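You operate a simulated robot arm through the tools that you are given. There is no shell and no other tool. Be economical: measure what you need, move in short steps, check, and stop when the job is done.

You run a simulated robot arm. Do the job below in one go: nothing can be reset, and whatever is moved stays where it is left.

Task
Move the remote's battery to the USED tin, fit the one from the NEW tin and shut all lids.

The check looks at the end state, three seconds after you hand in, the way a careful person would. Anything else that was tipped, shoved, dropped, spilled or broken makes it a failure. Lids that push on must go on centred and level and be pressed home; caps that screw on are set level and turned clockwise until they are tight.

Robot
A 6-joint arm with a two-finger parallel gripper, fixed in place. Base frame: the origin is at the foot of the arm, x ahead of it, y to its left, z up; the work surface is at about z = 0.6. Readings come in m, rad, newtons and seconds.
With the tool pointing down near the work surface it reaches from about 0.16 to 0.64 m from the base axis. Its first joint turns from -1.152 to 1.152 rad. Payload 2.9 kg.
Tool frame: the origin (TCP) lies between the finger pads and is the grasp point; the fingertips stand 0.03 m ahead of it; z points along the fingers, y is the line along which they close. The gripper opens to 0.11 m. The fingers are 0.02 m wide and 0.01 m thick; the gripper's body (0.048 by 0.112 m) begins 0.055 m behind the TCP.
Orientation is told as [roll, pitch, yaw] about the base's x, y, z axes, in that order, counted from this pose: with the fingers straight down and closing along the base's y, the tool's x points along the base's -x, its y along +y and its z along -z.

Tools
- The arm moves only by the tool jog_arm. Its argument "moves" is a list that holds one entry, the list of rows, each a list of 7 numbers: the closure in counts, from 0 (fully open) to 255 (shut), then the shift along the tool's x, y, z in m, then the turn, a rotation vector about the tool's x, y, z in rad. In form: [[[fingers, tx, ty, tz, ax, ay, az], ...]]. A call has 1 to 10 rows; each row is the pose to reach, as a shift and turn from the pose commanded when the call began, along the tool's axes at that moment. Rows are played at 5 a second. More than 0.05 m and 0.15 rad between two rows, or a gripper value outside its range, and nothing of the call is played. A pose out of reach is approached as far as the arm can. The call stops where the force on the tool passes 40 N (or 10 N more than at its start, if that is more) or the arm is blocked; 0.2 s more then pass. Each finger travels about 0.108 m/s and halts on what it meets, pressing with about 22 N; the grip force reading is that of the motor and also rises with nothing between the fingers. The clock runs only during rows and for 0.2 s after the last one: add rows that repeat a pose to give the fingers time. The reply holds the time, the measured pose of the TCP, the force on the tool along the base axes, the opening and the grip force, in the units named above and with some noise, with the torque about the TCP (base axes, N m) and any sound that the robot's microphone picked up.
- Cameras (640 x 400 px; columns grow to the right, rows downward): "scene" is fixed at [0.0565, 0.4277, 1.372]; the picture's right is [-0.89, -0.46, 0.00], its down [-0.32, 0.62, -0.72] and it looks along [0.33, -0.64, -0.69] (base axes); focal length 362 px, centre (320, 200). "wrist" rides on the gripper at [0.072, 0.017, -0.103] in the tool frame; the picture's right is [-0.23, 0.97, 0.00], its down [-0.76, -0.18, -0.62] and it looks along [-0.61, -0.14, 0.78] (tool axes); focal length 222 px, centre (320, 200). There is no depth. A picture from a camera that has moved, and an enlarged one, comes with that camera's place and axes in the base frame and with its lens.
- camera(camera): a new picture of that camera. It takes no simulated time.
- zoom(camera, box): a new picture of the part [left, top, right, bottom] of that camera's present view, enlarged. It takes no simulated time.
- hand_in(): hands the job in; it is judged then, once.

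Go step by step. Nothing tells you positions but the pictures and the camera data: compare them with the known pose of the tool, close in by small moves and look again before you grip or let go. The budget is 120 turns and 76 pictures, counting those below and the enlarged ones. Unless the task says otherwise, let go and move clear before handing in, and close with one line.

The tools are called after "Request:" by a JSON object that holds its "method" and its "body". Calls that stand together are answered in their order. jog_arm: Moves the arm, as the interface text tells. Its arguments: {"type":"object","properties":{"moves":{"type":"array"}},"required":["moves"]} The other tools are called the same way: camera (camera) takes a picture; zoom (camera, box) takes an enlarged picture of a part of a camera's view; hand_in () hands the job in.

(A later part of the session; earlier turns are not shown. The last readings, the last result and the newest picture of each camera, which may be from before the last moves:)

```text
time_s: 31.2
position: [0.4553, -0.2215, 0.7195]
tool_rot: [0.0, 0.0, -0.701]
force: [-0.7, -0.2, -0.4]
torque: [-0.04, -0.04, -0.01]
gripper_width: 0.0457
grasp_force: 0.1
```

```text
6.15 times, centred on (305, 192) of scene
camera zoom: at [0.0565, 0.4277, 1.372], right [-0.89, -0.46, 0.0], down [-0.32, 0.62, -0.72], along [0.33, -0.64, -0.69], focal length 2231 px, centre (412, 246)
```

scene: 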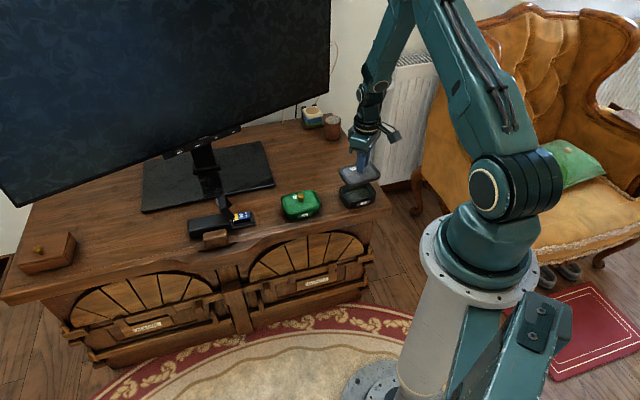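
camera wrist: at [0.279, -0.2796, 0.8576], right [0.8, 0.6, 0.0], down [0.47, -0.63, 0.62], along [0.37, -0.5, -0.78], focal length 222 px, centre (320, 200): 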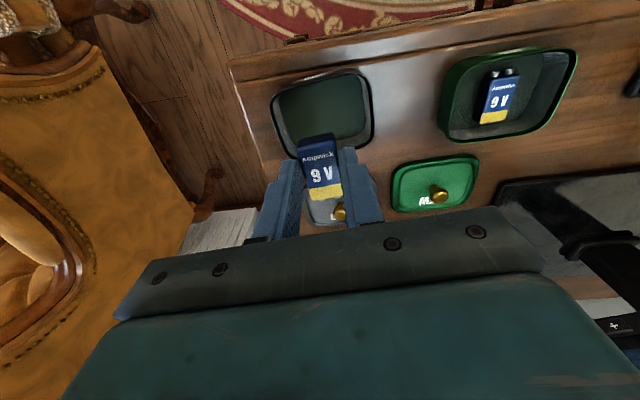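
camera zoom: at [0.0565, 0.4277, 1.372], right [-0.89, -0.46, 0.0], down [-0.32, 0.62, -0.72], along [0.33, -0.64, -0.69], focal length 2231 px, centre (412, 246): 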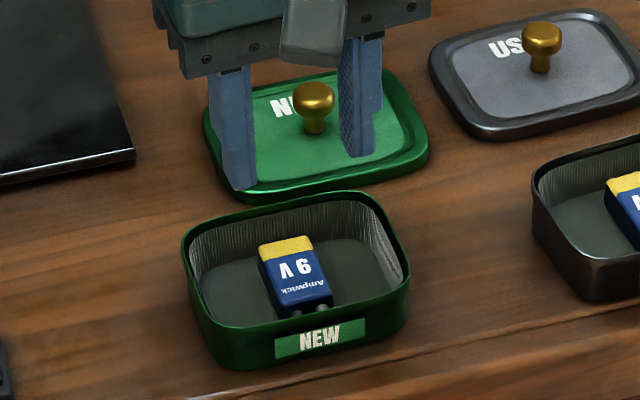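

Request:
{"method": "jog_arm", "body": {"moves": [[[150, -0.0043, 0.003, 0.02, 0, 0, 0.07], [150, -0.0043, 0.003, 0.045, 0, 0, 0.07], [150, -0.0043, 0.003, 0.063, 0, 0, 0.07], [150, -0.0043, 0.003, 0.063, 0, 0, 0.07]]]}}

Request:
{"method": "zoom", "body": {"camera": "wrist", "box": [220, 50, 420, 230]}}

Request:
{"method": "zoom", "body": {"camera": "scene", "box": [265, 160, 345, 225]}}

```text
time_s: 32.2
position: [0.4599, -0.2214, 0.6561]
tool_rot: [-0.001, 0.0, -0.769]
force: [-0.3, -0.4, -0.6]
torque: [-0.01, 0.02, -0.02]
gripper_width: 0.0451
grasp_force: 0.0
```

```text
2.22 times, centred on (320, 140) of wrist
camera zoom: at [0.4184, -0.1591, 0.7601], right [0.84, 0.54, 0.0], down [0.42, -0.66, 0.62], along [0.34, -0.52, -0.78], focal length 494 px, centre (320, 333)
```

zoom: 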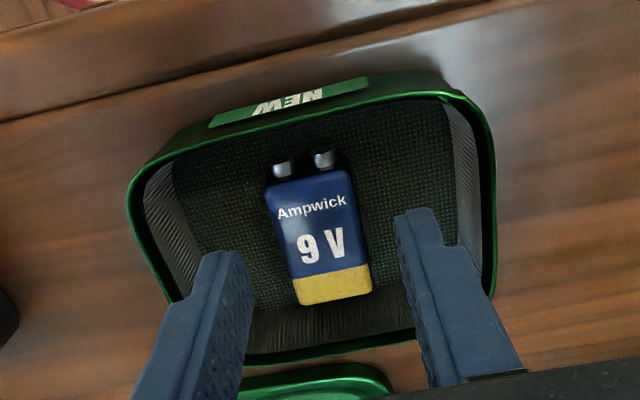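

```text
6.15 times, centred on (305, 192) of scene
camera zoom: at [0.0565, 0.4277, 1.372], right [-0.89, -0.46, 0.0], down [-0.32, 0.62, -0.72], along [0.33, -0.64, -0.69], focal length 2231 px, centre (412, 246)
```

zoom: 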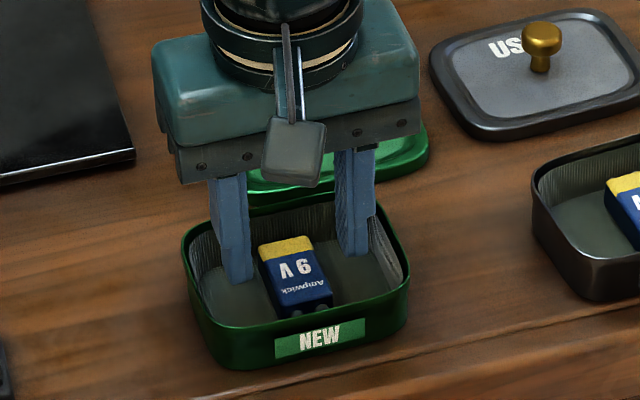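

Alignment is good to within about 1.5 mm. I'll lower 1 cm and grip.

Request:
{"method": "jog_arm", "body": {"moves": [[[150, 0, 0.0015, 0.005, 0, 0, 0.015], [150, 0, 0.0015, 0.01, 0, 0, 0.015], [150, 0, 0.0015, 0.01, 0, 0, 0.015], [255, 0, 0.0015, 0.01, 0, 0, 0.015], [255, 0, 0.0015, 0.01, 0, 0, 0.015], [255, 0, 0.0015, 0.01, 0, 0, 0.015]]]}}

```text
time_s: 33.6
position: [0.459, -0.2214, 0.6464]
tool_rot: [-0.001, 0.0, -0.784]
force: [0.2, -0.2, 0.2]
torque: [0.0, -0.04, -0.03]
gripper_width: 0.0253
grasp_force: 22.0
```

Request:
{"method": "jog_arm", "body": {"moves": [[[255, 0, 0, -0.01, 0, 0, 0], [255, 0, 0, -0.05, 0, 0, 0], [255, 0, 0, -0.095, 0, 0, 0], [255, 0, 0, -0.1, 0, 0, 0.14], [255, 0, 0.02, -0.105, 0, 0, 0.28], [255, 0.001, 0.04, -0.105, 0, 0, 0.42], [255, 0.001, 0.06, -0.105, 0, 0, 0.56], [255, 0.002, 0.08, -0.105, 0, 0, 0.7], [255, 0.002, 0.1, -0.105, 0, 0, 0.84], [255, 0.002, 0.1, -0.105, 0, 0, 0.84]]]}}

Request:
{"method": "zoom", "body": {"camera": "scene", "box": [190, 120, 350, 240]}}

```text
time_s: 35.8
position: [0.5295, -0.1468, 0.7491]
tool_rot: [-0.001, 0.0, -1.628]
force: [0.7, -0.4, -0.5]
torque: [-0.04, 0.02, -0.03]
gripper_width: 0.0254
grasp_force: 22.4
```

```text
3.33 times, centred on (270, 180) of scene
camera zoom: at [0.0565, 0.4277, 1.372], right [-0.89, -0.46, 0.0], down [-0.32, 0.62, -0.72], along [0.33, -0.64, -0.69], focal length 1208 px, centre (487, 267)
```

zoom: 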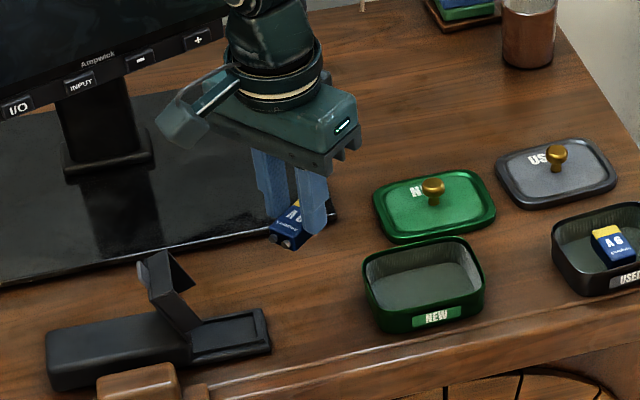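

Request:
{"method": "jog_arm", "body": {"moves": [[[255, 0.01, 0.009, 0, 0, 0, 0.14], [255, 0.02, 0.018, 0, 0, 0, 0.28], [255, 0.03, 0.027, 0, 0, 0, 0.42], [255, 0.04, 0.036, 0, 0, 0, 0.56], [255, 0.05, 0.0432, 0, 0, 0, 0.7], [255, 0.05, 0.0432, 0, 0, 0, 0.764], [255, 0.05, 0.0432, 0, 0, 0, 0.764]]]}}

Request:
{"method": "zoom", "body": {"camera": "wrist", "box": [200, 30, 440, 230]}}

Request:
{"method": "zoom", "body": {"camera": "scene", "box": [190, 150, 290, 240]}}

```text
time_s: 37.4
position: [0.5755, -0.1002, 0.7488]
tool_rot: [-0.001, 0.001, -2.388]
force: [-0.2, -0.4, -0.5]
torque: [0.02, 0.01, 0.03]
gripper_width: 0.0254
grasp_force: 21.8
```

```text
2.00 times, centred on (320, 130) of wrist
camera zoom: at [0.6393, -0.0627, 0.8546], right [0.5, -0.87, 0.0], down [-0.68, -0.39, 0.62], along [-0.54, -0.31, -0.78], focal length 444 px, centre (320, 340)
```

zoom: 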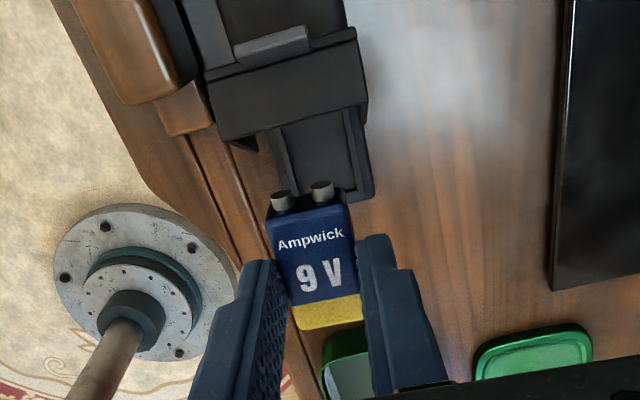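

```text
4.44 times, centred on (240, 195) of scene
camera zoom: at [0.0565, 0.4277, 1.372], right [-0.89, -0.46, 0.0], down [-0.32, 0.62, -0.72], along [0.33, -0.64, -0.69], focal length 1611 px, centre (676, 222)
```

zoom: 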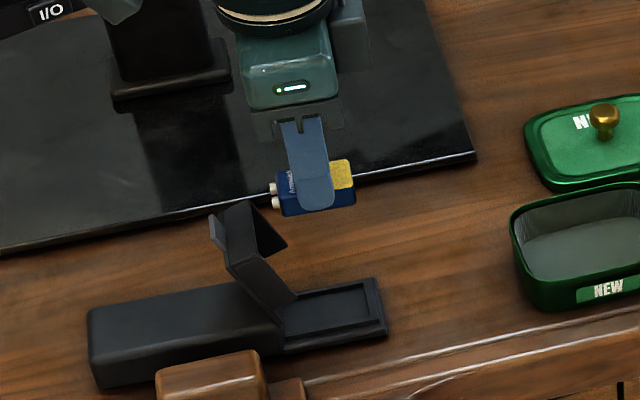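

The new battery sits about 6 mm further from the hinge than the old one did in the grip. I'll compensate and lower partway.

Request:
{"method": "jog_arm", "body": {"moves": [[[255, 0.0057, 0, 0.0, 0, 0, 0.002], [255, 0.0057, 0, 0.03, 0, 0, 0.002], [255, 0.0057, 0, 0.06, 0, 0, 0.002], [255, 0.0057, 0, 0.075, 0, 0, 0.002], [255, 0.0057, 0, 0.075, 0, 0, 0.002]]]}}

Request:
{"method": "zoom", "body": {"camera": "wrist", "box": [240, 80, 400, 220]}}

Request:
{"method": "zoom", "body": {"camera": "scene", "box": [200, 180, 275, 240]}}

```text
time_s: 38.6
position: [0.5806, -0.0951, 0.6741]
tool_rot: [-0.001, 0.0, -2.39]
force: [0.6, 0.5, -0.2]
torque: [0.01, 0.01, 0.0]
gripper_width: 0.0255
grasp_force: 21.7
```

```text
2.86 times, centred on (320, 150) of wrist
camera zoom: at [0.6442, -0.0589, 0.7793], right [0.5, -0.87, 0.0], down [-0.68, -0.39, 0.62], along [-0.54, -0.31, -0.78], focal length 635 px, centre (320, 343)
```

zoom: 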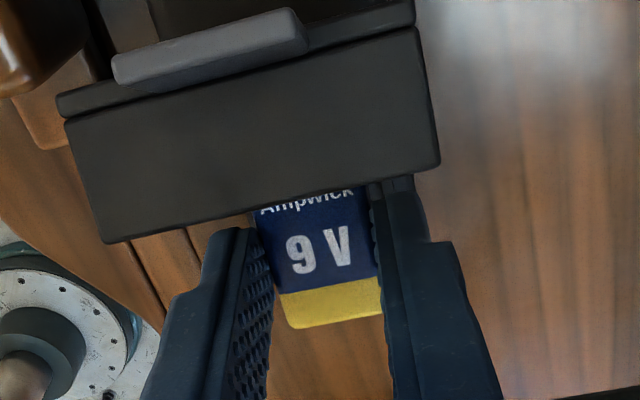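

```text
6.67 times, centred on (238, 210) of scene
camera zoom: at [0.0565, 0.4277, 1.372], right [-0.89, -0.46, 0.0], down [-0.32, 0.62, -0.72], along [0.33, -0.64, -0.69], focal length 2417 px, centre (870, 133)
```

zoom: 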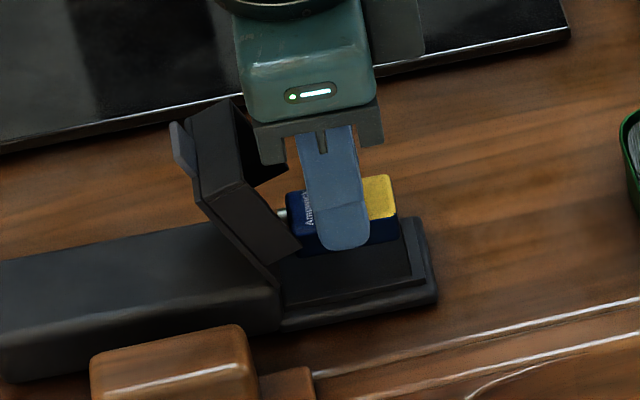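

The projected seat position matches the old battery's. I'll lower slowly onto the bay floor.

Request:
{"method": "jog_arm", "body": {"moves": [[[255, 0, 0, 0.008, 0, 0, 0], [255, 0, 0, 0.014, 0, 0, 0], [255, 0, 0, 0.018, 0, 0, 0], [255, 0, 0, 0.0205, 0, 0, 0], [255, 0, 0, 0.0205, 0, 0, 0]]]}}

Request:
{"method": "zoom", "body": {"camera": "scene", "box": [200, 180, 275, 240]}}

```text
time_s: 39.8
position: [0.5794, -0.0962, 0.6542]
tool_rot: [0.0, 0.0, -2.39]
force: [0.9, -1.0, -1.1]
torque: [0.0, -0.02, 0.0]
gripper_width: 0.0255
grasp_force: 22.2
```

```text
6.67 times, centred on (238, 210) of scene
camera zoom: at [0.0565, 0.4277, 1.372], right [-0.89, -0.46, 0.0], down [-0.32, 0.62, -0.72], along [0.33, -0.64, -0.69], focal length 2417 px, centre (870, 133)
```

zoom: 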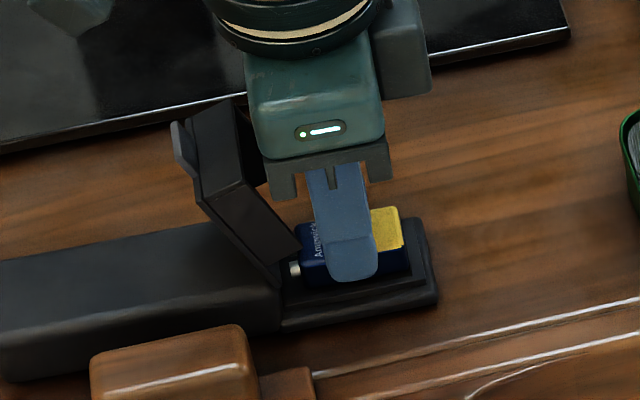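

Request:
{"method": "jog_arm", "body": {"moves": [[[255, 0, 0, 0.0015, 0, 0, 0], [255, 0, 0, 0.003, 0, 0, 0], [255, 0, 0, 0.003, 0, 0, 0]]]}}

Request:
{"method": "zoom", "body": {"camera": "scene", "box": [200, 180, 275, 240]}}

```text
time_s: 40.6
position: [0.5794, -0.0972, 0.6511]
tool_rot: [0.0, 0.0, -2.388]
force: [0.2, 0.5, -0.8]
torque: [0.02, -0.02, 0.01]
gripper_width: 0.0254
grasp_force: 22.3
```

```text
6.67 times, centred on (238, 210) of scene
camera zoom: at [0.0565, 0.4277, 1.372], right [-0.89, -0.46, 0.0], down [-0.32, 0.62, -0.72], along [0.33, -0.64, -0.69], focal length 2417 px, centre (870, 133)
```

zoom: 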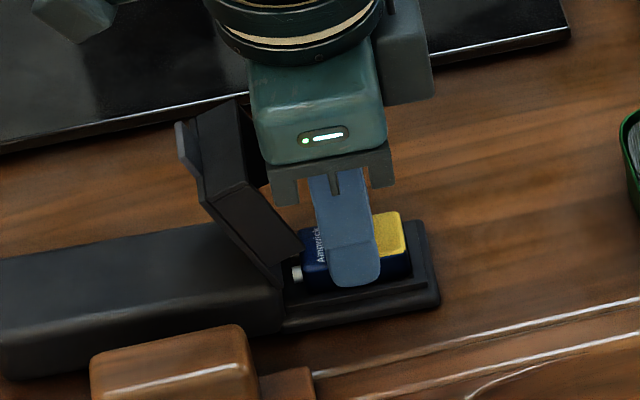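

Request:
{"method": "jog_arm", "body": {"moves": [[[255, 0, 0, 0.0015, 0, 0, 0], [255, 0, 0, 0.003, 0, 0, 0], [255, 0, 0, 0.0045, 0, 0, 0], [255, 0, 0, 0.0045, 0, 0, 0]]]}}

```text
time_s: 41.6
position: [0.58, -0.0973, 0.6482]
tool_rot: [0.004, 0.001, -2.391]
force: [-1.0, -1.4, 15.3]
torque: [0.04, -0.07, 0.04]
gripper_width: 0.0255
grasp_force: 21.7
heard: click
```

A click was heard, so the battery is seated. I'll open slightly and rise.

Request:
{"method": "jog_arm", "body": {"moves": [[[185, 0, 0, -0.001, 0, 0, 0], [185, 0, 0, -0.001, 0, 0, 0], [180, 0, 0, -0.006, 0, 0, 0], [165, 0, 0, -0.015, 0, 0, 0], [160, 0, 0, -0.05, 0, 0, 0], [160, 0, 0, -0.09, 0, 0, 0], [160, -0.03, 0, -0.12, 0, 0, 0], [160, -0.03, 0, -0.12, 0, 0, 0]]]}}

Request:
{"method": "zoom", "body": {"camera": "scene", "box": [190, 180, 275, 250]}}

Request:
{"method": "zoom", "body": {"camera": "wrist", "box": [200, 30, 440, 230]}}

```text
time_s: 43.4
position: [0.5573, -0.116, 0.7694]
tool_rot: [0.002, 0.001, -2.388]
force: [0.0, -0.1, -0.4]
torque: [0.0, -0.05, 0.01]
gripper_width: 0.0409
grasp_force: 0.1
```

```text
5.71 times, centred on (232, 215) of scene
camera zoom: at [0.0565, 0.4277, 1.372], right [-0.89, -0.46, 0.0], down [-0.32, 0.62, -0.72], along [0.33, -0.64, -0.69], focal length 2071 px, centre (820, 114)
```

zoom: 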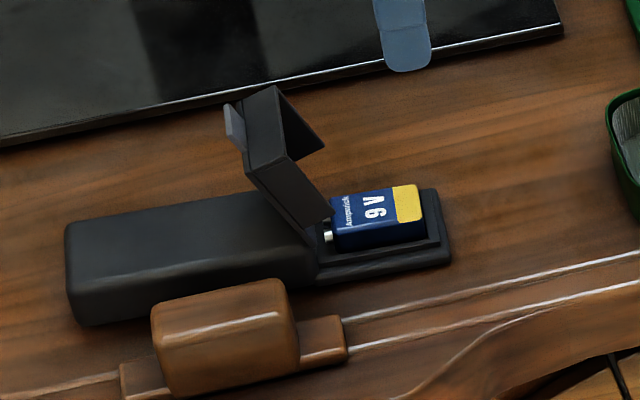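

```text
2.00 times, centred on (320, 130) of wrist
camera zoom: at [0.6215, -0.0787, 0.873], right [0.5, -0.87, 0.0], down [-0.68, -0.39, 0.62], along [-0.54, -0.31, -0.78], focal length 444 px, centre (320, 340)
```

zoom: 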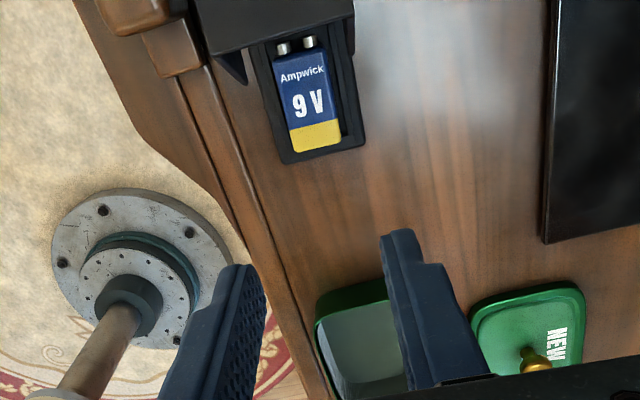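

The new battery is seated with its terminals toward the hinge. The lid's free end is near z≈0.69, leaning back, so I'll close the fingers, go over it and get behind it.

Request:
{"method": "jog_arm", "body": {"moves": [[[255, 0, 0.001, -0.02, 0, 0, 0], [255, 0.03, 0.002, -0.02, 0, 0, 0], [255, 0.065, 0.002, -0.02, 0, 0, 0], [255, 0.1, 0.002, -0.02, 0, 0, 0], [255, 0.1, 0.002, -0.02, 0, 0, 0]]]}}

Request:
{"method": "zoom", "body": {"camera": "scene", "box": [170, 120, 290, 250]}}

Request:
{"method": "zoom", "body": {"camera": "wrist", "box": [200, 30, 440, 230]}}

```text
time_s: 44.6
position: [0.6309, -0.0469, 0.7906]
tool_rot: [0.0, -0.001, -2.391]
force: [-0.3, -0.9, -0.5]
torque: [-0.03, 0.0, -0.02]
gripper_width: 0.0
grasp_force: 22.2
```

```text
3.08 times, centred on (230, 185) of scene
camera zoom: at [0.0565, 0.4277, 1.372], right [-0.89, -0.46, 0.0], down [-0.32, 0.62, -0.72], along [0.33, -0.64, -0.69], focal length 1115 px, centre (597, 246)
```

zoom: 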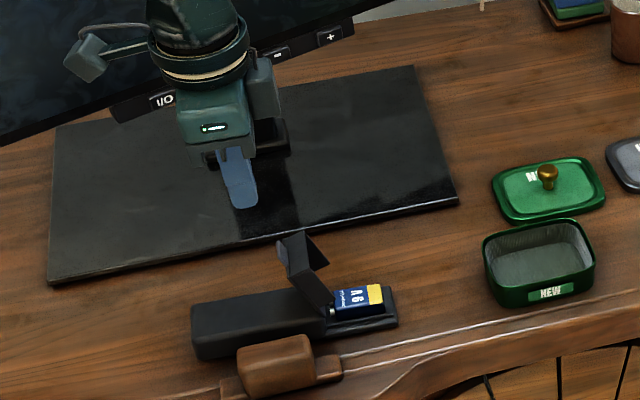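

```text
2.00 times, centred on (320, 130) of wrist
camera zoom: at [0.6955, -0.011, 0.8941], right [0.5, -0.87, 0.0], down [-0.68, -0.39, 0.62], along [-0.54, -0.31, -0.78], focal length 444 px, centre (320, 340)
```

zoom: 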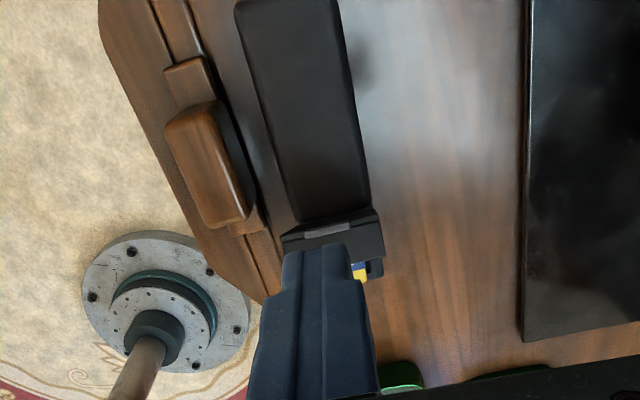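

The latch's back edge is about 5 mm ahead of the finger. I'll back off 3 mm more and lower behind the lid.

Request:
{"method": "jog_arm", "body": {"moves": [[[255, 0.003, 0, 0.03, 0, 0, 0], [255, 0.003, 0, 0.06, 0, 0, 0], [255, 0.003, 0, 0.086, 0, 0, 0], [255, 0.003, 0, 0.086, 0, 0, 0]]]}}

Request:
{"method": "zoom", "body": {"camera": "scene", "box": [180, 150, 280, 245]}}

```text
time_s: 45.6
position: [0.6339, -0.0481, 0.7014]
tool_rot: [0.0, 0.001, -2.389]
force: [0.2, 0.4, 0.4]
torque: [0.0, -0.03, 0.01]
gripper_width: 0.0
grasp_force: 22.1
```

```text
4.21 times, centred on (230, 198) of scene
camera zoom: at [0.0565, 0.4277, 1.372], right [-0.89, -0.46, 0.0], down [-0.32, 0.62, -0.72], along [0.33, -0.64, -0.69], focal length 1526 px, centre (699, 210)
```

zoom: 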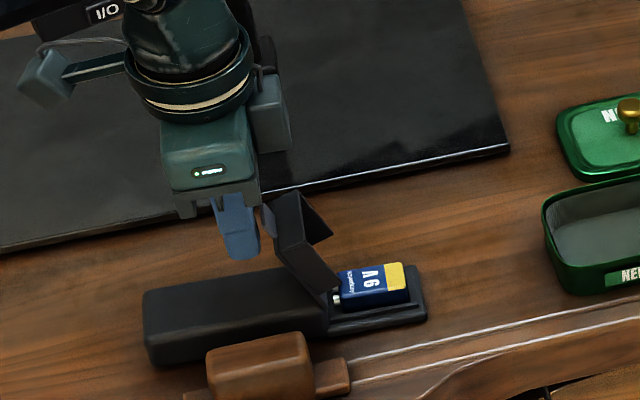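

The finger is behind the lid. I'll push it over gently in small steps.

Request:
{"method": "jog_arm", "body": {"moves": [[[255, -0.01, 0, 0, 0, 0, 0], [255, -0.02, 0, 0, 0, 0, 0], [255, -0.03, 0, 0, 0, 0, 0], [255, -0.04, 0, 0, 0, 0, 0], [255, -0.05, 0, 0, 0, 0, 0]]]}}

Request:
{"method": "zoom", "body": {"camera": "scene", "box": [180, 150, 280, 245]}}

```text
time_s: 46.8
position: [0.597, -0.0831, 0.7007]
tool_rot: [-0.001, -0.002, -2.391]
force: [0.5, -0.2, 0.6]
torque: [-0.01, 0.04, -0.01]
gripper_width: 0.0001
grasp_force: 21.6
heard: click, click
```

```text
4.21 times, centred on (230, 198) of scene
camera zoom: at [0.0565, 0.4277, 1.372], right [-0.89, -0.46, 0.0], down [-0.32, 0.62, -0.72], along [0.33, -0.64, -0.69], focal length 1526 px, centre (699, 210)
```

zoom: 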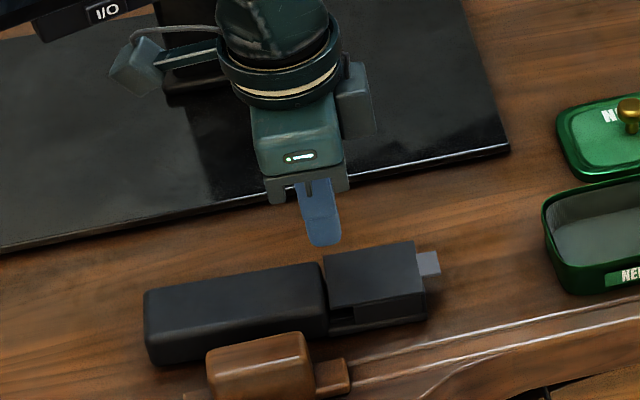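

The lid fell shut with clicks and the remote did not move. I'll press it near the free end to make sure it's home.

Request:
{"method": "jog_arm", "body": {"moves": [[[255, -0.015, 0, 0, 0, 0, 0], [255, -0.037, 0, 0, 0, 0, 0], [255, -0.037, 0, 0.012, 0, 0, 0], [255, -0.037, 0, 0.02, 0, 0, 0], [255, -0.037, 0, 0.026, 0, 0, 0], [255, -0.037, 0, 0.03, 0, 0, 0], [255, -0.037, 0, 0.034, 0, 0, 0]]]}}

Request:
{"method": "zoom", "body": {"camera": "scene", "box": [200, 180, 275, 240]}}

```text
time_s: 48.4
position: [0.5702, -0.1067, 0.6655]
tool_rot: [0.0, 0.0, -2.389]
force: [-1.1, 0.2, 0.5]
torque: [0.02, 0.01, 0.01]
gripper_width: 0.0001
grasp_force: 21.5
```

```text
6.67 times, centred on (238, 210) of scene
camera zoom: at [0.0565, 0.4277, 1.372], right [-0.89, -0.46, 0.0], down [-0.32, 0.62, -0.72], along [0.33, -0.64, -0.69], focal length 2417 px, centre (870, 133)
```

zoom: 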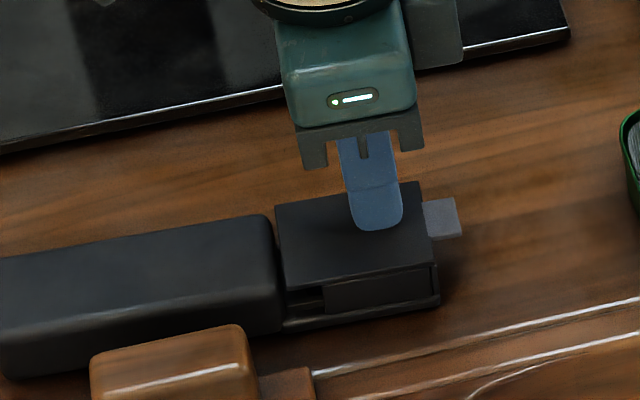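

Request:
{"method": "jog_arm", "body": {"moves": [[[255, 0, 0, 0.001, 0, 0, 0], [255, 0, 0, 0.002, 0, 0, 0], [255, 0, 0, 0.003, 0, 0, 0], [255, 0, 0, 0.004, 0, 0, 0], [255, 0, 0, 0.005, 0, 0, 0], [255, 0, 0, 0.006, 0, 0, 0]]]}}

```text
time_s: 49.8
position: [0.5717, -0.107, 0.6607]
tool_rot: [0.001, 0.0, -2.391]
force: [-0.7, 0.0, 1.8]
torque: [0.02, -0.01, 0.01]
gripper_width: 0.0
grasp_force: 21.8
```

Request:
{"method": "jog_arm", "body": {"moves": [[[255, 0, 0, 0.001, 0, 0, 0], [255, 0, 0, 0.002, 0, 0, 0], [255, 0, 0, 0.003, 0, 0, 0], [255, 0, 0, 0.004, 0, 0, 0], [255, 0, 0, 0.005, 0, 0, 0]]]}}

Request:
{"method": "zoom", "body": {"camera": "scene", "box": [200, 180, 275, 240]}}

```text
time_s: 51.0
position: [0.5726, -0.1073, 0.6608]
tool_rot: [0.002, 0.002, -2.391]
force: [-6.7, 1.0, 14.5]
torque: [0.1, 0.1, 0.03]
gripper_width: 0.0
grasp_force: 22.3
heard: click
stopped in row 5: the force on the tool passed its limit at 42 N (the readings are from after the stop); the commanded pose is now the measured one
```

```text
6.67 times, centred on (238, 210) of scene
camera zoom: at [0.0561, 0.4277, 1.372], right [-0.89, -0.46, 0.0], down [-0.32, 0.62, -0.72], along [0.33, -0.64, -0.69], focal length 2417 px, centre (870, 133)
```

zoom: 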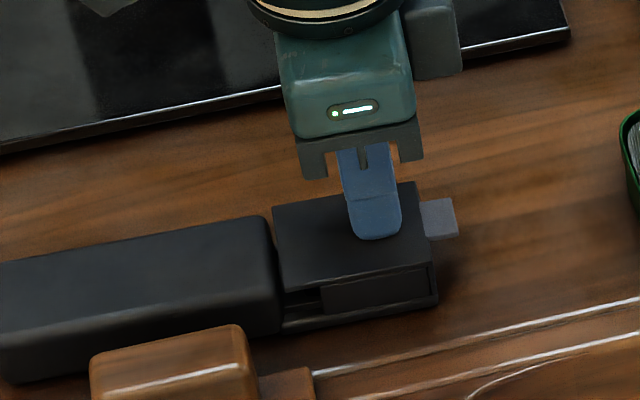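

Click: the remote lid is home. I'll rise and travel back toward the NEW lid, turning back to yaw 0.

Request:
{"method": "jog_arm", "body": {"moves": [[[255, 0, 0, -0.02, 0, 0, 0], [255, 0, 0, -0.06, 0, 0, 0], [255, 0, 0, -0.1, 0, 0, 0], [200, -0.017, 0.01, -0.1, 0, 0, -0.145], [160, -0.034, 0.02, -0.1, 0, 0, -0.29], [160, -0.051, 0.03, -0.1, 0, 0, -0.435], [160, -0.068, 0.04, -0.1, 0, 0, -0.58], [160, -0.085, 0.05, -0.1, 0, 0, -0.725], [160, -0.102, 0.06, -0.1, 0, 0, -0.87], [160, -0.12, 0.071, -0.1, 0, 0, -1.015]]]}}

```text
time_s: 53.2
position: [0.5323, -0.2422, 0.7585]
tool_rot: [0.001, -0.001, -1.37]
force: [-0.4, 0.3, -0.4]
torque: [-0.03, 0.0, -0.02]
gripper_width: 0.0411
grasp_force: 0.0
```

Request:
{"method": "jog_arm", "body": {"moves": [[[160, -0.008, -0.0044, 0, 0, 0, -0.137], [160, -0.016, -0.0088, 0, 0, 0, -0.274], [160, -0.024, -0.013, 0, 0, 0, -0.411], [160, -0.032, -0.0176, 0, 0, 0, -0.548], [160, -0.04, -0.022, 0, 0, 0, -0.685], [160, -0.048, -0.026, 0.005, 0, 0, -0.822], [160, -0.057, -0.031, 0.01, 0, 0, -0.959], [160, -0.065, -0.035, 0.02, 0, 0, -1.096], [160, -0.073, -0.04, 0.03, 0, 0, -1.233], [160, -0.0812, -0.0439, 0.04, 0, 0, -1.372]]]}}

Request:
{"method": "camera", "body": {"camera": "wrist"}}

```text
time_s: 55.4
position: [0.5062, -0.329, 0.7183]
tool_rot: [-0.001, -0.001, 0.0]
force: [-0.4, 0.6, -0.4]
torque: [-0.03, 0.0, 0.02]
gripper_width: 0.041
grasp_force: 0.0
```

```text
16 pictures are left
camera wrist: at [0.4336, -0.3125, 0.8224], right [0.23, 0.97, 0.0], down [0.76, -0.18, 0.63], along [0.61, -0.14, -0.78], focal length 222 px, centre (320, 200)
```

wrist: 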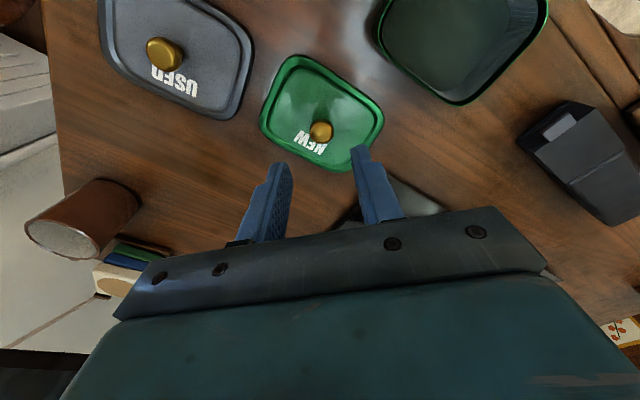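

The knob is centred under the gripper. I'll lower and grip.

Request:
{"method": "jog_arm", "body": {"moves": [[[160, 0, 0.0, 0.03, 0, 0, 0], [160, 0, 0.0, 0.055, 0, 0, 0], [160, 0, 0.0, 0.07, 0, 0, 0], [160, 0, 0.0, 0.07, 0, 0, 0], [255, 0, 0.0, 0.07, 0, 0, 0], [255, 0, 0.0, 0.07, 0, 0, 0], [255, 0, 0.0, 0.07, 0, 0, 0]]]}}

```text
time_s: 57.0
position: [0.5061, -0.3294, 0.648]
tool_rot: [-0.001, -0.001, -0.001]
force: [0.7, -0.5, -0.8]
torque: [0.0, -0.05, -0.02]
gripper_width: 0.0205
grasp_force: 21.8
```

Request:
{"method": "jog_arm", "body": {"moves": [[[255, 0, 0, -0.02, 0, 0, 0], [255, 0, 0, -0.045, 0, 0, 0], [255, 0, 0, -0.07, 0, 0, 0], [255, 0.017, 0.037, -0.07, 0, 0, 0], [255, 0.034, 0.074, -0.07, 0, 0, 0], [255, 0.0503, 0.1093, -0.07, 0, 0, 0], [255, 0.0503, 0.1093, -0.055, 0, 0, 0], [255, 0.0503, 0.1093, -0.043, 0, 0, 0], [255, 0.0503, 0.1093, -0.043, 0, 0, 0]]]}}

Request:
{"method": "zoom", "body": {"camera": "scene", "box": [260, 160, 350, 230]}}

Request:
{"method": "zoom", "body": {"camera": "wrist", "box": [220, 50, 420, 220]}}

```text
time_s: 59.0
position: [0.4556, -0.2225, 0.6905]
tool_rot: [-0.002, -0.001, -0.002]
force: [-0.6, 0.5, 0.0]
torque: [-0.02, 0.0, 0.05]
gripper_width: 0.0202
grasp_force: 21.7
```

```text
5.71 times, centred on (305, 195) of scene
camera zoom: at [0.0565, 0.4277, 1.372], right [-0.89, -0.46, 0.0], down [-0.32, 0.62, -0.72], along [0.33, -0.64, -0.69], focal length 2071 px, centre (406, 229)
```

zoom: 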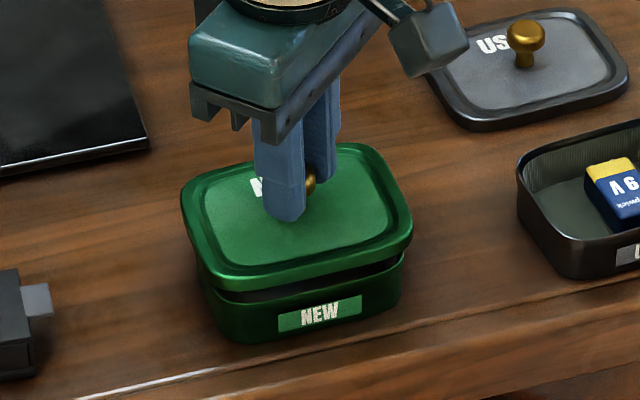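

```text
2.35 times, centred on (320, 135) of wrist
camera zoom: at [0.3827, -0.2047, 0.7954], right [0.23, 0.97, 0.0], down [0.76, -0.18, 0.62], along [0.61, -0.14, -0.78], focal length 523 px, centre (320, 353)
```

zoom: 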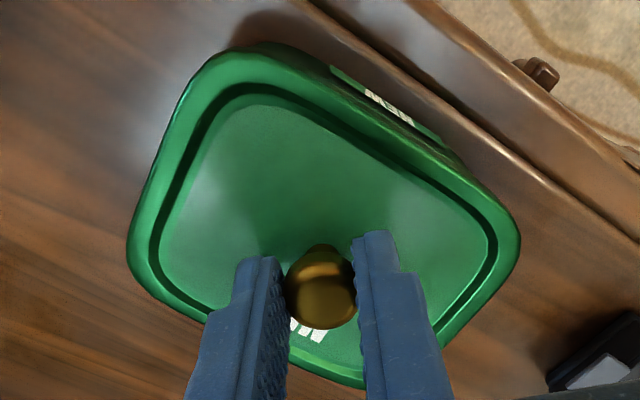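

Lid sits directly over the tin, perhaps 1 mm back in y. I'll correct that and lower onto it.

Request:
{"method": "jog_arm", "body": {"moves": [[[255, 0, 0.001, 0.004, 0, 0, 0], [255, 0, 0.001, 0.008, 0, 0, 0], [255, 0, 0.001, 0.011, 0, 0, 0], [255, 0, 0.001, 0.013, 0, 0, 0], [255, 0, 0.001, 0.013, 0, 0, 0]]]}}

Request:
{"method": "zoom", "body": {"camera": "scene", "box": [260, 160, 350, 230]}}

```text
time_s: 60.2
position: [0.4556, -0.2184, 0.6782]
tool_rot: [0.002, -0.004, -0.001]
force: [0.5, -0.4, 0.1]
torque: [0.01, 0.02, -0.01]
gripper_width: 0.0203
grasp_force: 22.0
```

```text
5.71 times, centred on (305, 195) of scene
camera zoom: at [0.0565, 0.4277, 1.372], right [-0.89, -0.46, 0.0], down [-0.32, 0.62, -0.72], along [0.33, -0.64, -0.69], focal length 2071 px, centre (406, 229)
```

zoom: 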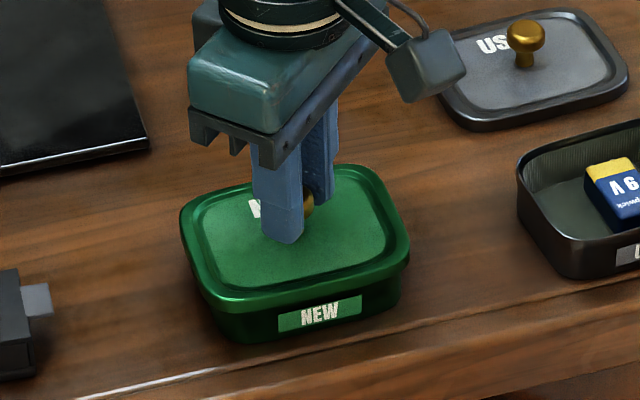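

Request:
{"method": "jog_arm", "body": {"moves": [[[255, 0.0005, -0.0014, 0, 0, 0, 0], [255, 0.0005, -0.0014, 0.0015, 0, 0, 0], [255, 0.0005, -0.0014, 0.003, 0, 0, 0], [255, 0.0005, -0.0014, 0.0045, 0, 0, 0], [255, 0.0005, -0.0014, 0.006, 0, 0, 0], [255, 0.0005, -0.0014, 0.006, 0, 0, 0]]]}}

Request:
{"method": "zoom", "body": {"camera": "scene", "box": [260, 160, 350, 230]}}

```text
time_s: 61.6
position: [0.4552, -0.2199, 0.6724]
tool_rot: [0.0, -0.004, -0.002]
force: [-6.8, 5.2, 23.0]
torque: [0.31, 0.08, 0.04]
gripper_width: 0.0205
grasp_force: 22.2
heard: snap
```

```text
5.71 times, centred on (305, 195) of scene
camera zoom: at [0.056, 0.4279, 1.3719], right [-0.89, -0.46, 0.0], down [-0.32, 0.62, -0.72], along [0.33, -0.64, -0.69], focal length 2071 px, centre (406, 229)
```

zoom: 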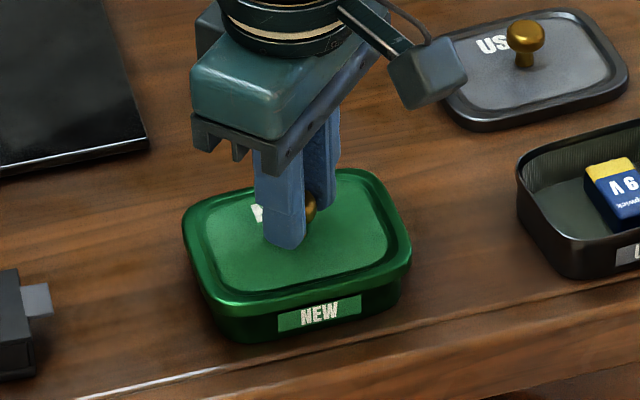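

Snap: the lid edges match the originally closed picture. I'll release and rise.

Request:
{"method": "jog_arm", "body": {"moves": [[[255, 0, 0, -0.001, 0, 0, 0], [200, 0, 0, -0.001, 0, 0, 0], [160, 0, 0, -0.001, 0, 0, 0], [160, 0, 0, -0.001, 0, 0, 0], [160, 0, 0, -0.03, 0, 0, 0], [160, 0, 0, -0.07, 0, 0, 0], [160, 0, 0, -0.07, 0, 0, 0]]]}}

Request:
{"method": "zoom", "body": {"camera": "scene", "box": [260, 160, 350, 230]}}

```text
time_s: 63.2
position: [0.4581, -0.2208, 0.7428]
tool_rot: [0.001, -0.002, -0.002]
force: [1.1, -0.8, -0.3]
torque: [-0.02, 0.01, -0.02]
gripper_width: 0.041
grasp_force: 0.0
```

```text
5.71 times, centred on (305, 195) of scene
camera zoom: at [0.0565, 0.4277, 1.372], right [-0.89, -0.46, 0.0], down [-0.32, 0.62, -0.72], along [0.33, -0.64, -0.69], focal length 2071 px, centre (406, 229)
```

zoom: 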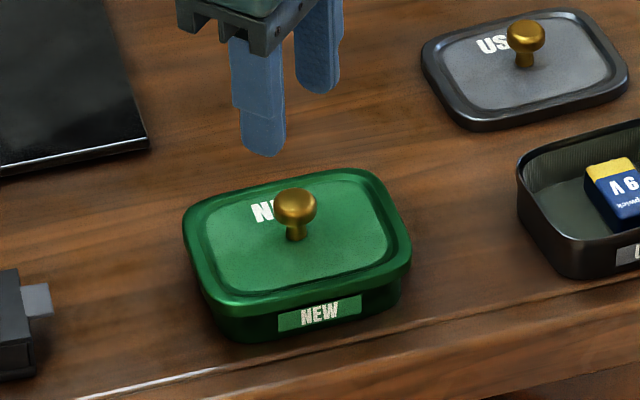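

NEW tin matches its initial closed view. Now for the USED lid.

Request:
{"method": "jog_arm", "body": {"moves": [[[160, 0.008, -0.042, -0.01, 0, 0, 0], [160, 0.016, -0.084, -0.01, 0, 0, 0], [160, 0.024, -0.126, -0.01, 0, 0, 0], [160, 0.031, -0.168, -0.01, 0, 0, 0], [160, 0.037, -0.2105, 0, 0, 0, 0], [160, 0.037, -0.2105, 0.03, 0, 0, 0], [160, 0.037, -0.2105, 0.03, 0, 0, 0]]]}}

Request:
{"method": "camera", "body": {"camera": "wrist"}}

```text
time_s: 64.8
position: [0.417, -0.4296, 0.7111]
tool_rot: [0.0, -0.001, -0.002]
force: [-0.5, 0.3, 0.6]
torque: [-0.04, -0.03, -0.02]
gripper_width: 0.0409
grasp_force: 0.0
```

```text
10 pictures are left
camera wrist: at [0.3448, -0.4127, 0.8166], right [0.23, 0.97, 0.0], down [0.76, -0.18, 0.62], along [0.61, -0.14, -0.78], focal length 222 px, centre (320, 200)
```

wrist: 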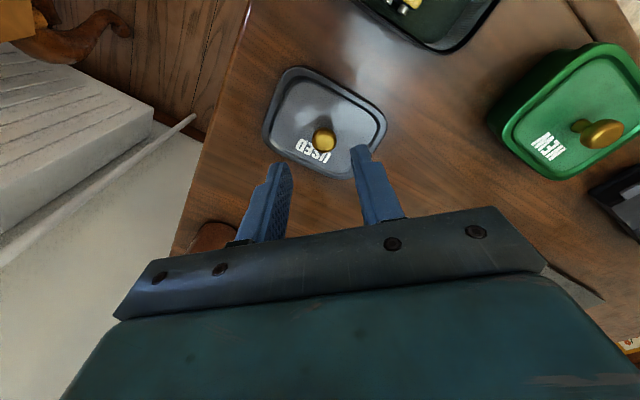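

Request:
{"method": "jog_arm", "body": {"moves": [[[160, -0.004, 0.0015, 0.03, 0, 0, 0], [160, -0.004, 0.0015, 0.052, 0, 0, 0], [160, -0.004, 0.0015, 0.064, 0, 0, 0], [160, -0.004, 0.0015, 0.064, 0, 0, 0], [255, -0.004, 0.0015, 0.064, 0, 0, 0], [255, -0.004, 0.0015, 0.064, 0, 0, 0], [255, -0.004, 0.0015, 0.064, 0, 0, 0]]]}}

Request:
{"method": "zoom", "body": {"camera": "wrist", "box": [220, 50, 420, 230]}}

```text
time_s: 66.4
position: [0.4211, -0.4291, 0.6478]
tool_rot: [-0.001, -0.001, -0.001]
force: [0.3, -0.3, 0.1]
torque: [0.05, 0.0, -0.01]
gripper_width: 0.0203
grasp_force: 22.2
```

```text
2.22 times, centred on (320, 140) of wrist
camera zoom: at [0.3487, -0.4119, 0.7529], right [0.23, 0.97, 0.0], down [0.76, -0.18, 0.62], along [0.61, -0.14, -0.78], focal length 494 px, centre (320, 333)
```

zoom: 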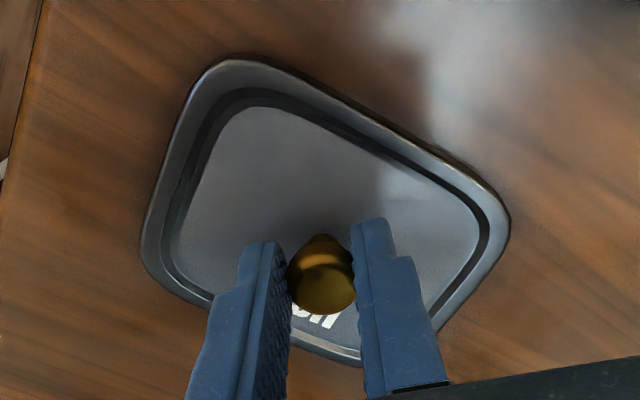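

Request:
{"method": "jog_arm", "body": {"moves": [[[255, 0, 0, -0.02, 0, 0, 0], [255, 0, 0, -0.045, 0, 0, 0], [255, 0, 0, -0.07, 0, 0, 0], [255, 0.033, 0.03, -0.07, 0, 0, 0], [255, 0.066, 0.06, -0.07, 0, 0, 0], [255, 0.099, 0.089, -0.07, 0, 0, 0], [255, 0.099, 0.089, -0.055, 0, 0, 0], [255, 0.099, 0.089, -0.04, 0, 0, 0], [255, 0.099, 0.089, -0.034, 0, 0, 0], [255, 0.099, 0.089, -0.034, 0, 0, 0]]]}}

Request:
{"method": "zoom", "body": {"camera": "scene", "box": [310, 140, 400, 220]}}

```text
time_s: 68.6
position: [0.3226, -0.3401, 0.6819]
tool_rot: [0.0, -0.002, -0.001]
force: [-0.5, -0.4, -0.3]
torque: [-0.02, -0.01, 0.01]
gripper_width: 0.0206
grasp_force: 22.2
```

```text
5.00 times, centred on (355, 180) of scene
camera zoom: at [0.0565, 0.4277, 1.372], right [-0.89, -0.46, 0.0], down [-0.32, 0.62, -0.72], along [0.33, -0.64, -0.69], focal length 1812 px, centre (145, 300)
```

zoom: 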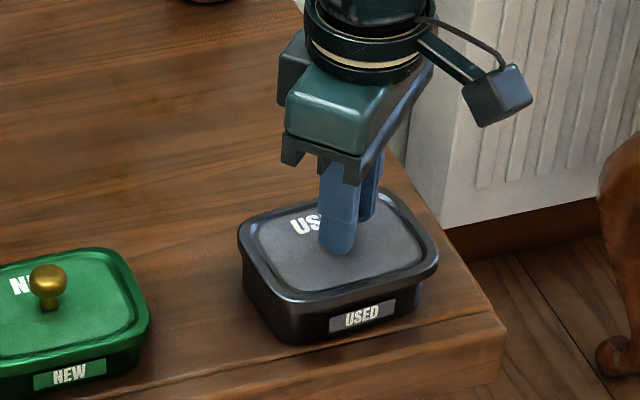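

The lid is about 1 mm off in x. I'll correct that and press home.

Request:
{"method": "jog_arm", "body": {"moves": [[[255, -0.0012, 0, 0.002, 0, 0, 0], [255, -0.0012, 0, 0.004, 0, 0, 0], [255, -0.0012, 0, 0.006, 0, 0, 0], [255, -0.0012, 0, 0.0075, 0, 0, 0], [255, -0.0012, 0, 0.009, 0, 0, 0], [255, -0.0012, 0, 0.0105, 0, 0, 0], [255, -0.0012, 0, 0.0105, 0, 0, 0]]]}}

Request:
{"method": "zoom", "body": {"camera": "scene", "box": [310, 140, 400, 220]}}

```text
time_s: 70.2
position: [0.3247, -0.3409, 0.6715]
tool_rot: [-0.003, -0.004, -0.001]
force: [-5.2, 3.1, 22.8]
torque: [0.09, 0.03, -0.02]
gripper_width: 0.0204
grasp_force: 22.1
```

```text
5.00 times, centred on (355, 180) of scene
camera zoom: at [0.0561, 0.428, 1.3719], right [-0.89, -0.46, 0.0], down [-0.32, 0.62, -0.72], along [0.33, -0.64, -0.69], focal length 1812 px, centre (145, 300)
```

zoom: 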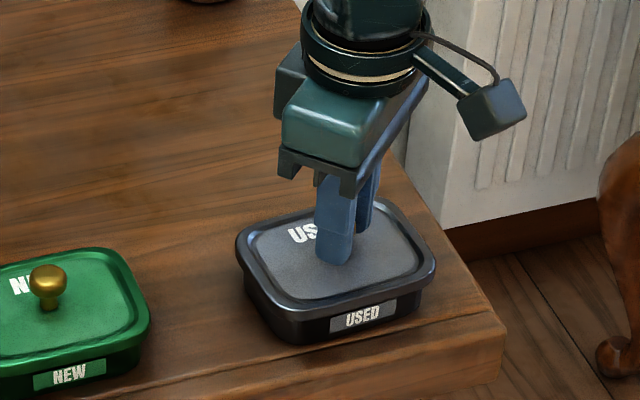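

In position but no snap yet, so I'll press a little further.

Request:
{"method": "jog_arm", "body": {"moves": [[[255, 0, 0, 0.001, 0, 0, 0], [255, 0, 0, 0.002, 0, 0, 0], [255, 0, 0, 0.003, 0, 0, 0], [255, 0, 0, 0.003, 0, 0, 0]]]}}

```text
time_s: 71.2
position: [0.326, -0.34, 0.6687]
tool_rot: [-0.003, -0.006, -0.001]
force: [0.5, -1.9, 22.6]
torque: [-0.03, -0.17, -0.03]
gripper_width: 0.0202
grasp_force: 22.3
```

The fingers may be sliding on the knob. I'll release, close the fingers and press on the knob's top.

Request:
{"method": "jog_arm", "body": {"moves": [[[255, 0, 0, -0.003, 0, 0, 0], [200, 0, 0, -0.003, 0, 0, 0], [160, 0, 0, -0.003, 0, 0, 0], [160, 0, 0, -0.003, 0, 0, 0], [160, 0, 0, -0.03, 0, 0, 0], [160, 0, 0, -0.05, 0, 0, 0], [255, 0, 0, -0.05, 0, 0, 0], [255, 0, 0, -0.05, 0, 0, 0], [255, 0, 0, -0.05, 0, 0, 0]]]}}

Request:
{"method": "zoom", "body": {"camera": "scene", "box": [310, 140, 400, 220]}}

```text
time_s: 73.2
position: [0.3237, -0.3404, 0.7179]
tool_rot: [-0.001, -0.001, -0.002]
force: [-0.1, -0.3, -0.2]
torque: [0.01, 0.01, -0.01]
gripper_width: 0.0001
grasp_force: 22.1
heard: snap
```

```text
5.00 times, centred on (355, 180) of scene
camera zoom: at [0.0565, 0.4277, 1.372], right [-0.89, -0.46, 0.0], down [-0.32, 0.62, -0.72], along [0.33, -0.64, -0.69], focal length 1812 px, centre (145, 300)
```

zoom: 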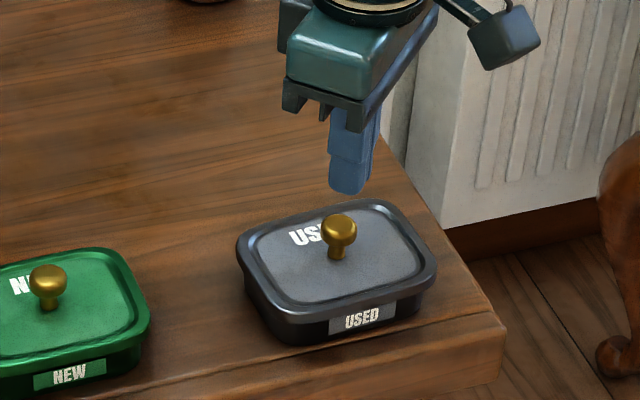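

A snap came during release, which is ambiguous. I'll press on the knob's top with closed fingers until it is clearly home.

Request:
{"method": "jog_arm", "body": {"moves": [[[255, 0, 0, 0.005, 0, 0, 0], [255, 0, 0, 0.01, 0, 0, 0], [255, 0, 0, 0.013, 0, 0, 0], [255, 0, 0, 0.016, 0, 0, 0], [255, 0, 0, 0.018, 0, 0, 0], [255, 0, 0, 0.02, 0, 0, 0], [255, 0, 0, 0.022, 0, 0, 0]]]}}

```text
time_s: 74.8
position: [0.3238, -0.3391, 0.697]
tool_rot: [0.0, -0.002, -0.003]
force: [0.5, 0.8, 0.3]
torque: [-0.01, 0.02, -0.01]
gripper_width: 0.0003
grasp_force: 21.8
```

Request:
{"method": "jog_arm", "body": {"moves": [[[255, 0, 0, 0.0015, 0, 0, 0], [255, 0, 0, 0.003, 0, 0, 0], [255, 0, 0, 0.0045, 0, 0, 0], [255, 0, 0, 0.006, 0, 0, 0], [255, 0, 0, 0.0075, 0, 0, 0], [255, 0, 0, 0.009, 0, 0, 0]]]}}

Request:
{"method": "zoom", "body": {"camera": "scene", "box": [310, 140, 400, 220]}}

```text
time_s: 76.2
position: [0.3241, -0.3393, 0.6883]
tool_rot: [-0.001, -0.002, -0.002]
force: [-1.4, 2.5, 9.4]
torque: [0.13, -0.02, 0.02]
gripper_width: 0.0
grasp_force: 21.9
```

```text
5.00 times, centred on (355, 180) of scene
camera zoom: at [0.0563, 0.4278, 1.372], right [-0.89, -0.46, 0.0], down [-0.32, 0.62, -0.72], along [0.33, -0.64, -0.69], focal length 1812 px, centre (145, 300)
```

zoom: 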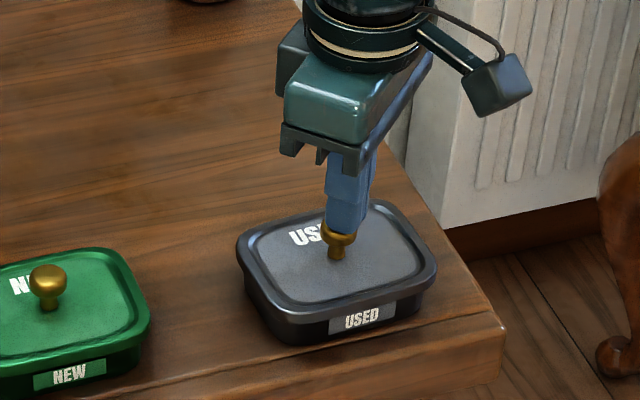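

Contact on the knob. I'll keep pressing in small steps toward the force limit.

Request:
{"method": "jog_arm", "body": {"moves": [[[255, 0, 0, 0.001, 0, 0, 0], [255, 0, 0, 0.002, 0, 0, 0], [255, 0, 0, 0.003, 0, 0, 0], [255, 0, 0, 0.004, 0, 0, 0], [255, 0, 0, 0.005, 0, 0, 0], [255, 0, 0, 0.006, 0, 0, 0]]]}}

```text
time_s: 76.9
position: [0.3237, -0.3397, 0.6876]
tool_rot: [0.001, -0.002, -0.002]
force: [-4.7, 4.5, 13.2]
torque: [0.21, 0.05, 0.02]
gripper_width: 0.0002
grasp_force: 22.1
stopped in row 3: the force on the tool passed its limit at 46 N (the readings are from after the stop); the commanded pose is now the measured one
```

46 N without movement means the USED lid is home. I'll press the NEW knob the same way to compare heights.

Request:
{"method": "jog_arm", "body": {"moves": [[[255, 0, 0, -0.02, 0, 0, 0], [255, 0, 0, -0.04, 0, 0, 0], [255, -0.033, 0.03, -0.04, 0, 0, 0], [255, -0.066, 0.06, -0.04, 0, 0, 0], [255, -0.099, 0.09, -0.04, 0, 0, 0], [255, -0.1315, 0.1198, -0.04, 0, 0, 0], [255, -0.1315, 0.1198, -0.015, 0, 0, 0], [255, -0.1315, 0.1198, -0.005, 0, 0, 0], [255, -0.1315, 0.1198, -0.003, 0, 0, 0], [255, -0.1315, 0.1198, -0.001, 0, 0, 0]]]}}

Request:
{"method": "zoom", "body": {"camera": "scene", "box": [260, 160, 350, 230]}}

```text
time_s: 79.1
position: [0.457, -0.2212, 0.6895]
tool_rot: [0.001, -0.003, -0.002]
force: [0.3, 0.0, 0.4]
torque: [0.0, 0.0, 0.01]
gripper_width: 0.0
grasp_force: 22.2
```

```text
5.71 times, centred on (305, 195) of scene
camera zoom: at [0.0565, 0.4277, 1.372], right [-0.89, -0.46, 0.0], down [-0.32, 0.62, -0.72], along [0.33, -0.64, -0.69], focal length 2071 px, centre (406, 229)
```

zoom: 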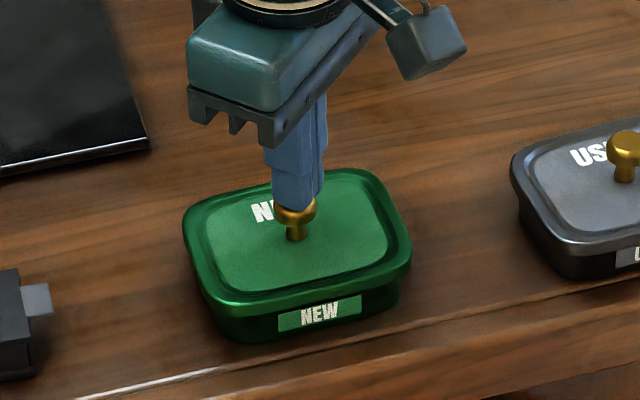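

Request:
{"method": "jog_arm", "body": {"moves": [[[255, 0, 0, 0.001, 0, 0, 0], [255, 0, 0, 0.002, 0, 0, 0], [255, 0, 0, 0.003, 0, 0, 0], [255, 0, 0, 0.004, 0, 0, 0], [255, 0, 0, 0.005, 0, 0, 0]]]}}

```text
time_s: 80.1
position: [0.4563, -0.2224, 0.6891]
tool_rot: [-0.003, -0.004, -0.001]
force: [-4.3, 1.1, 9.7]
torque: [0.01, 0.08, -0.01]
gripper_width: 0.0
grasp_force: 21.4
stopped in row 4: the force on the tool passed its limit at 44 N (the readings are from after the stop); the commanded pose is now the measured one
```

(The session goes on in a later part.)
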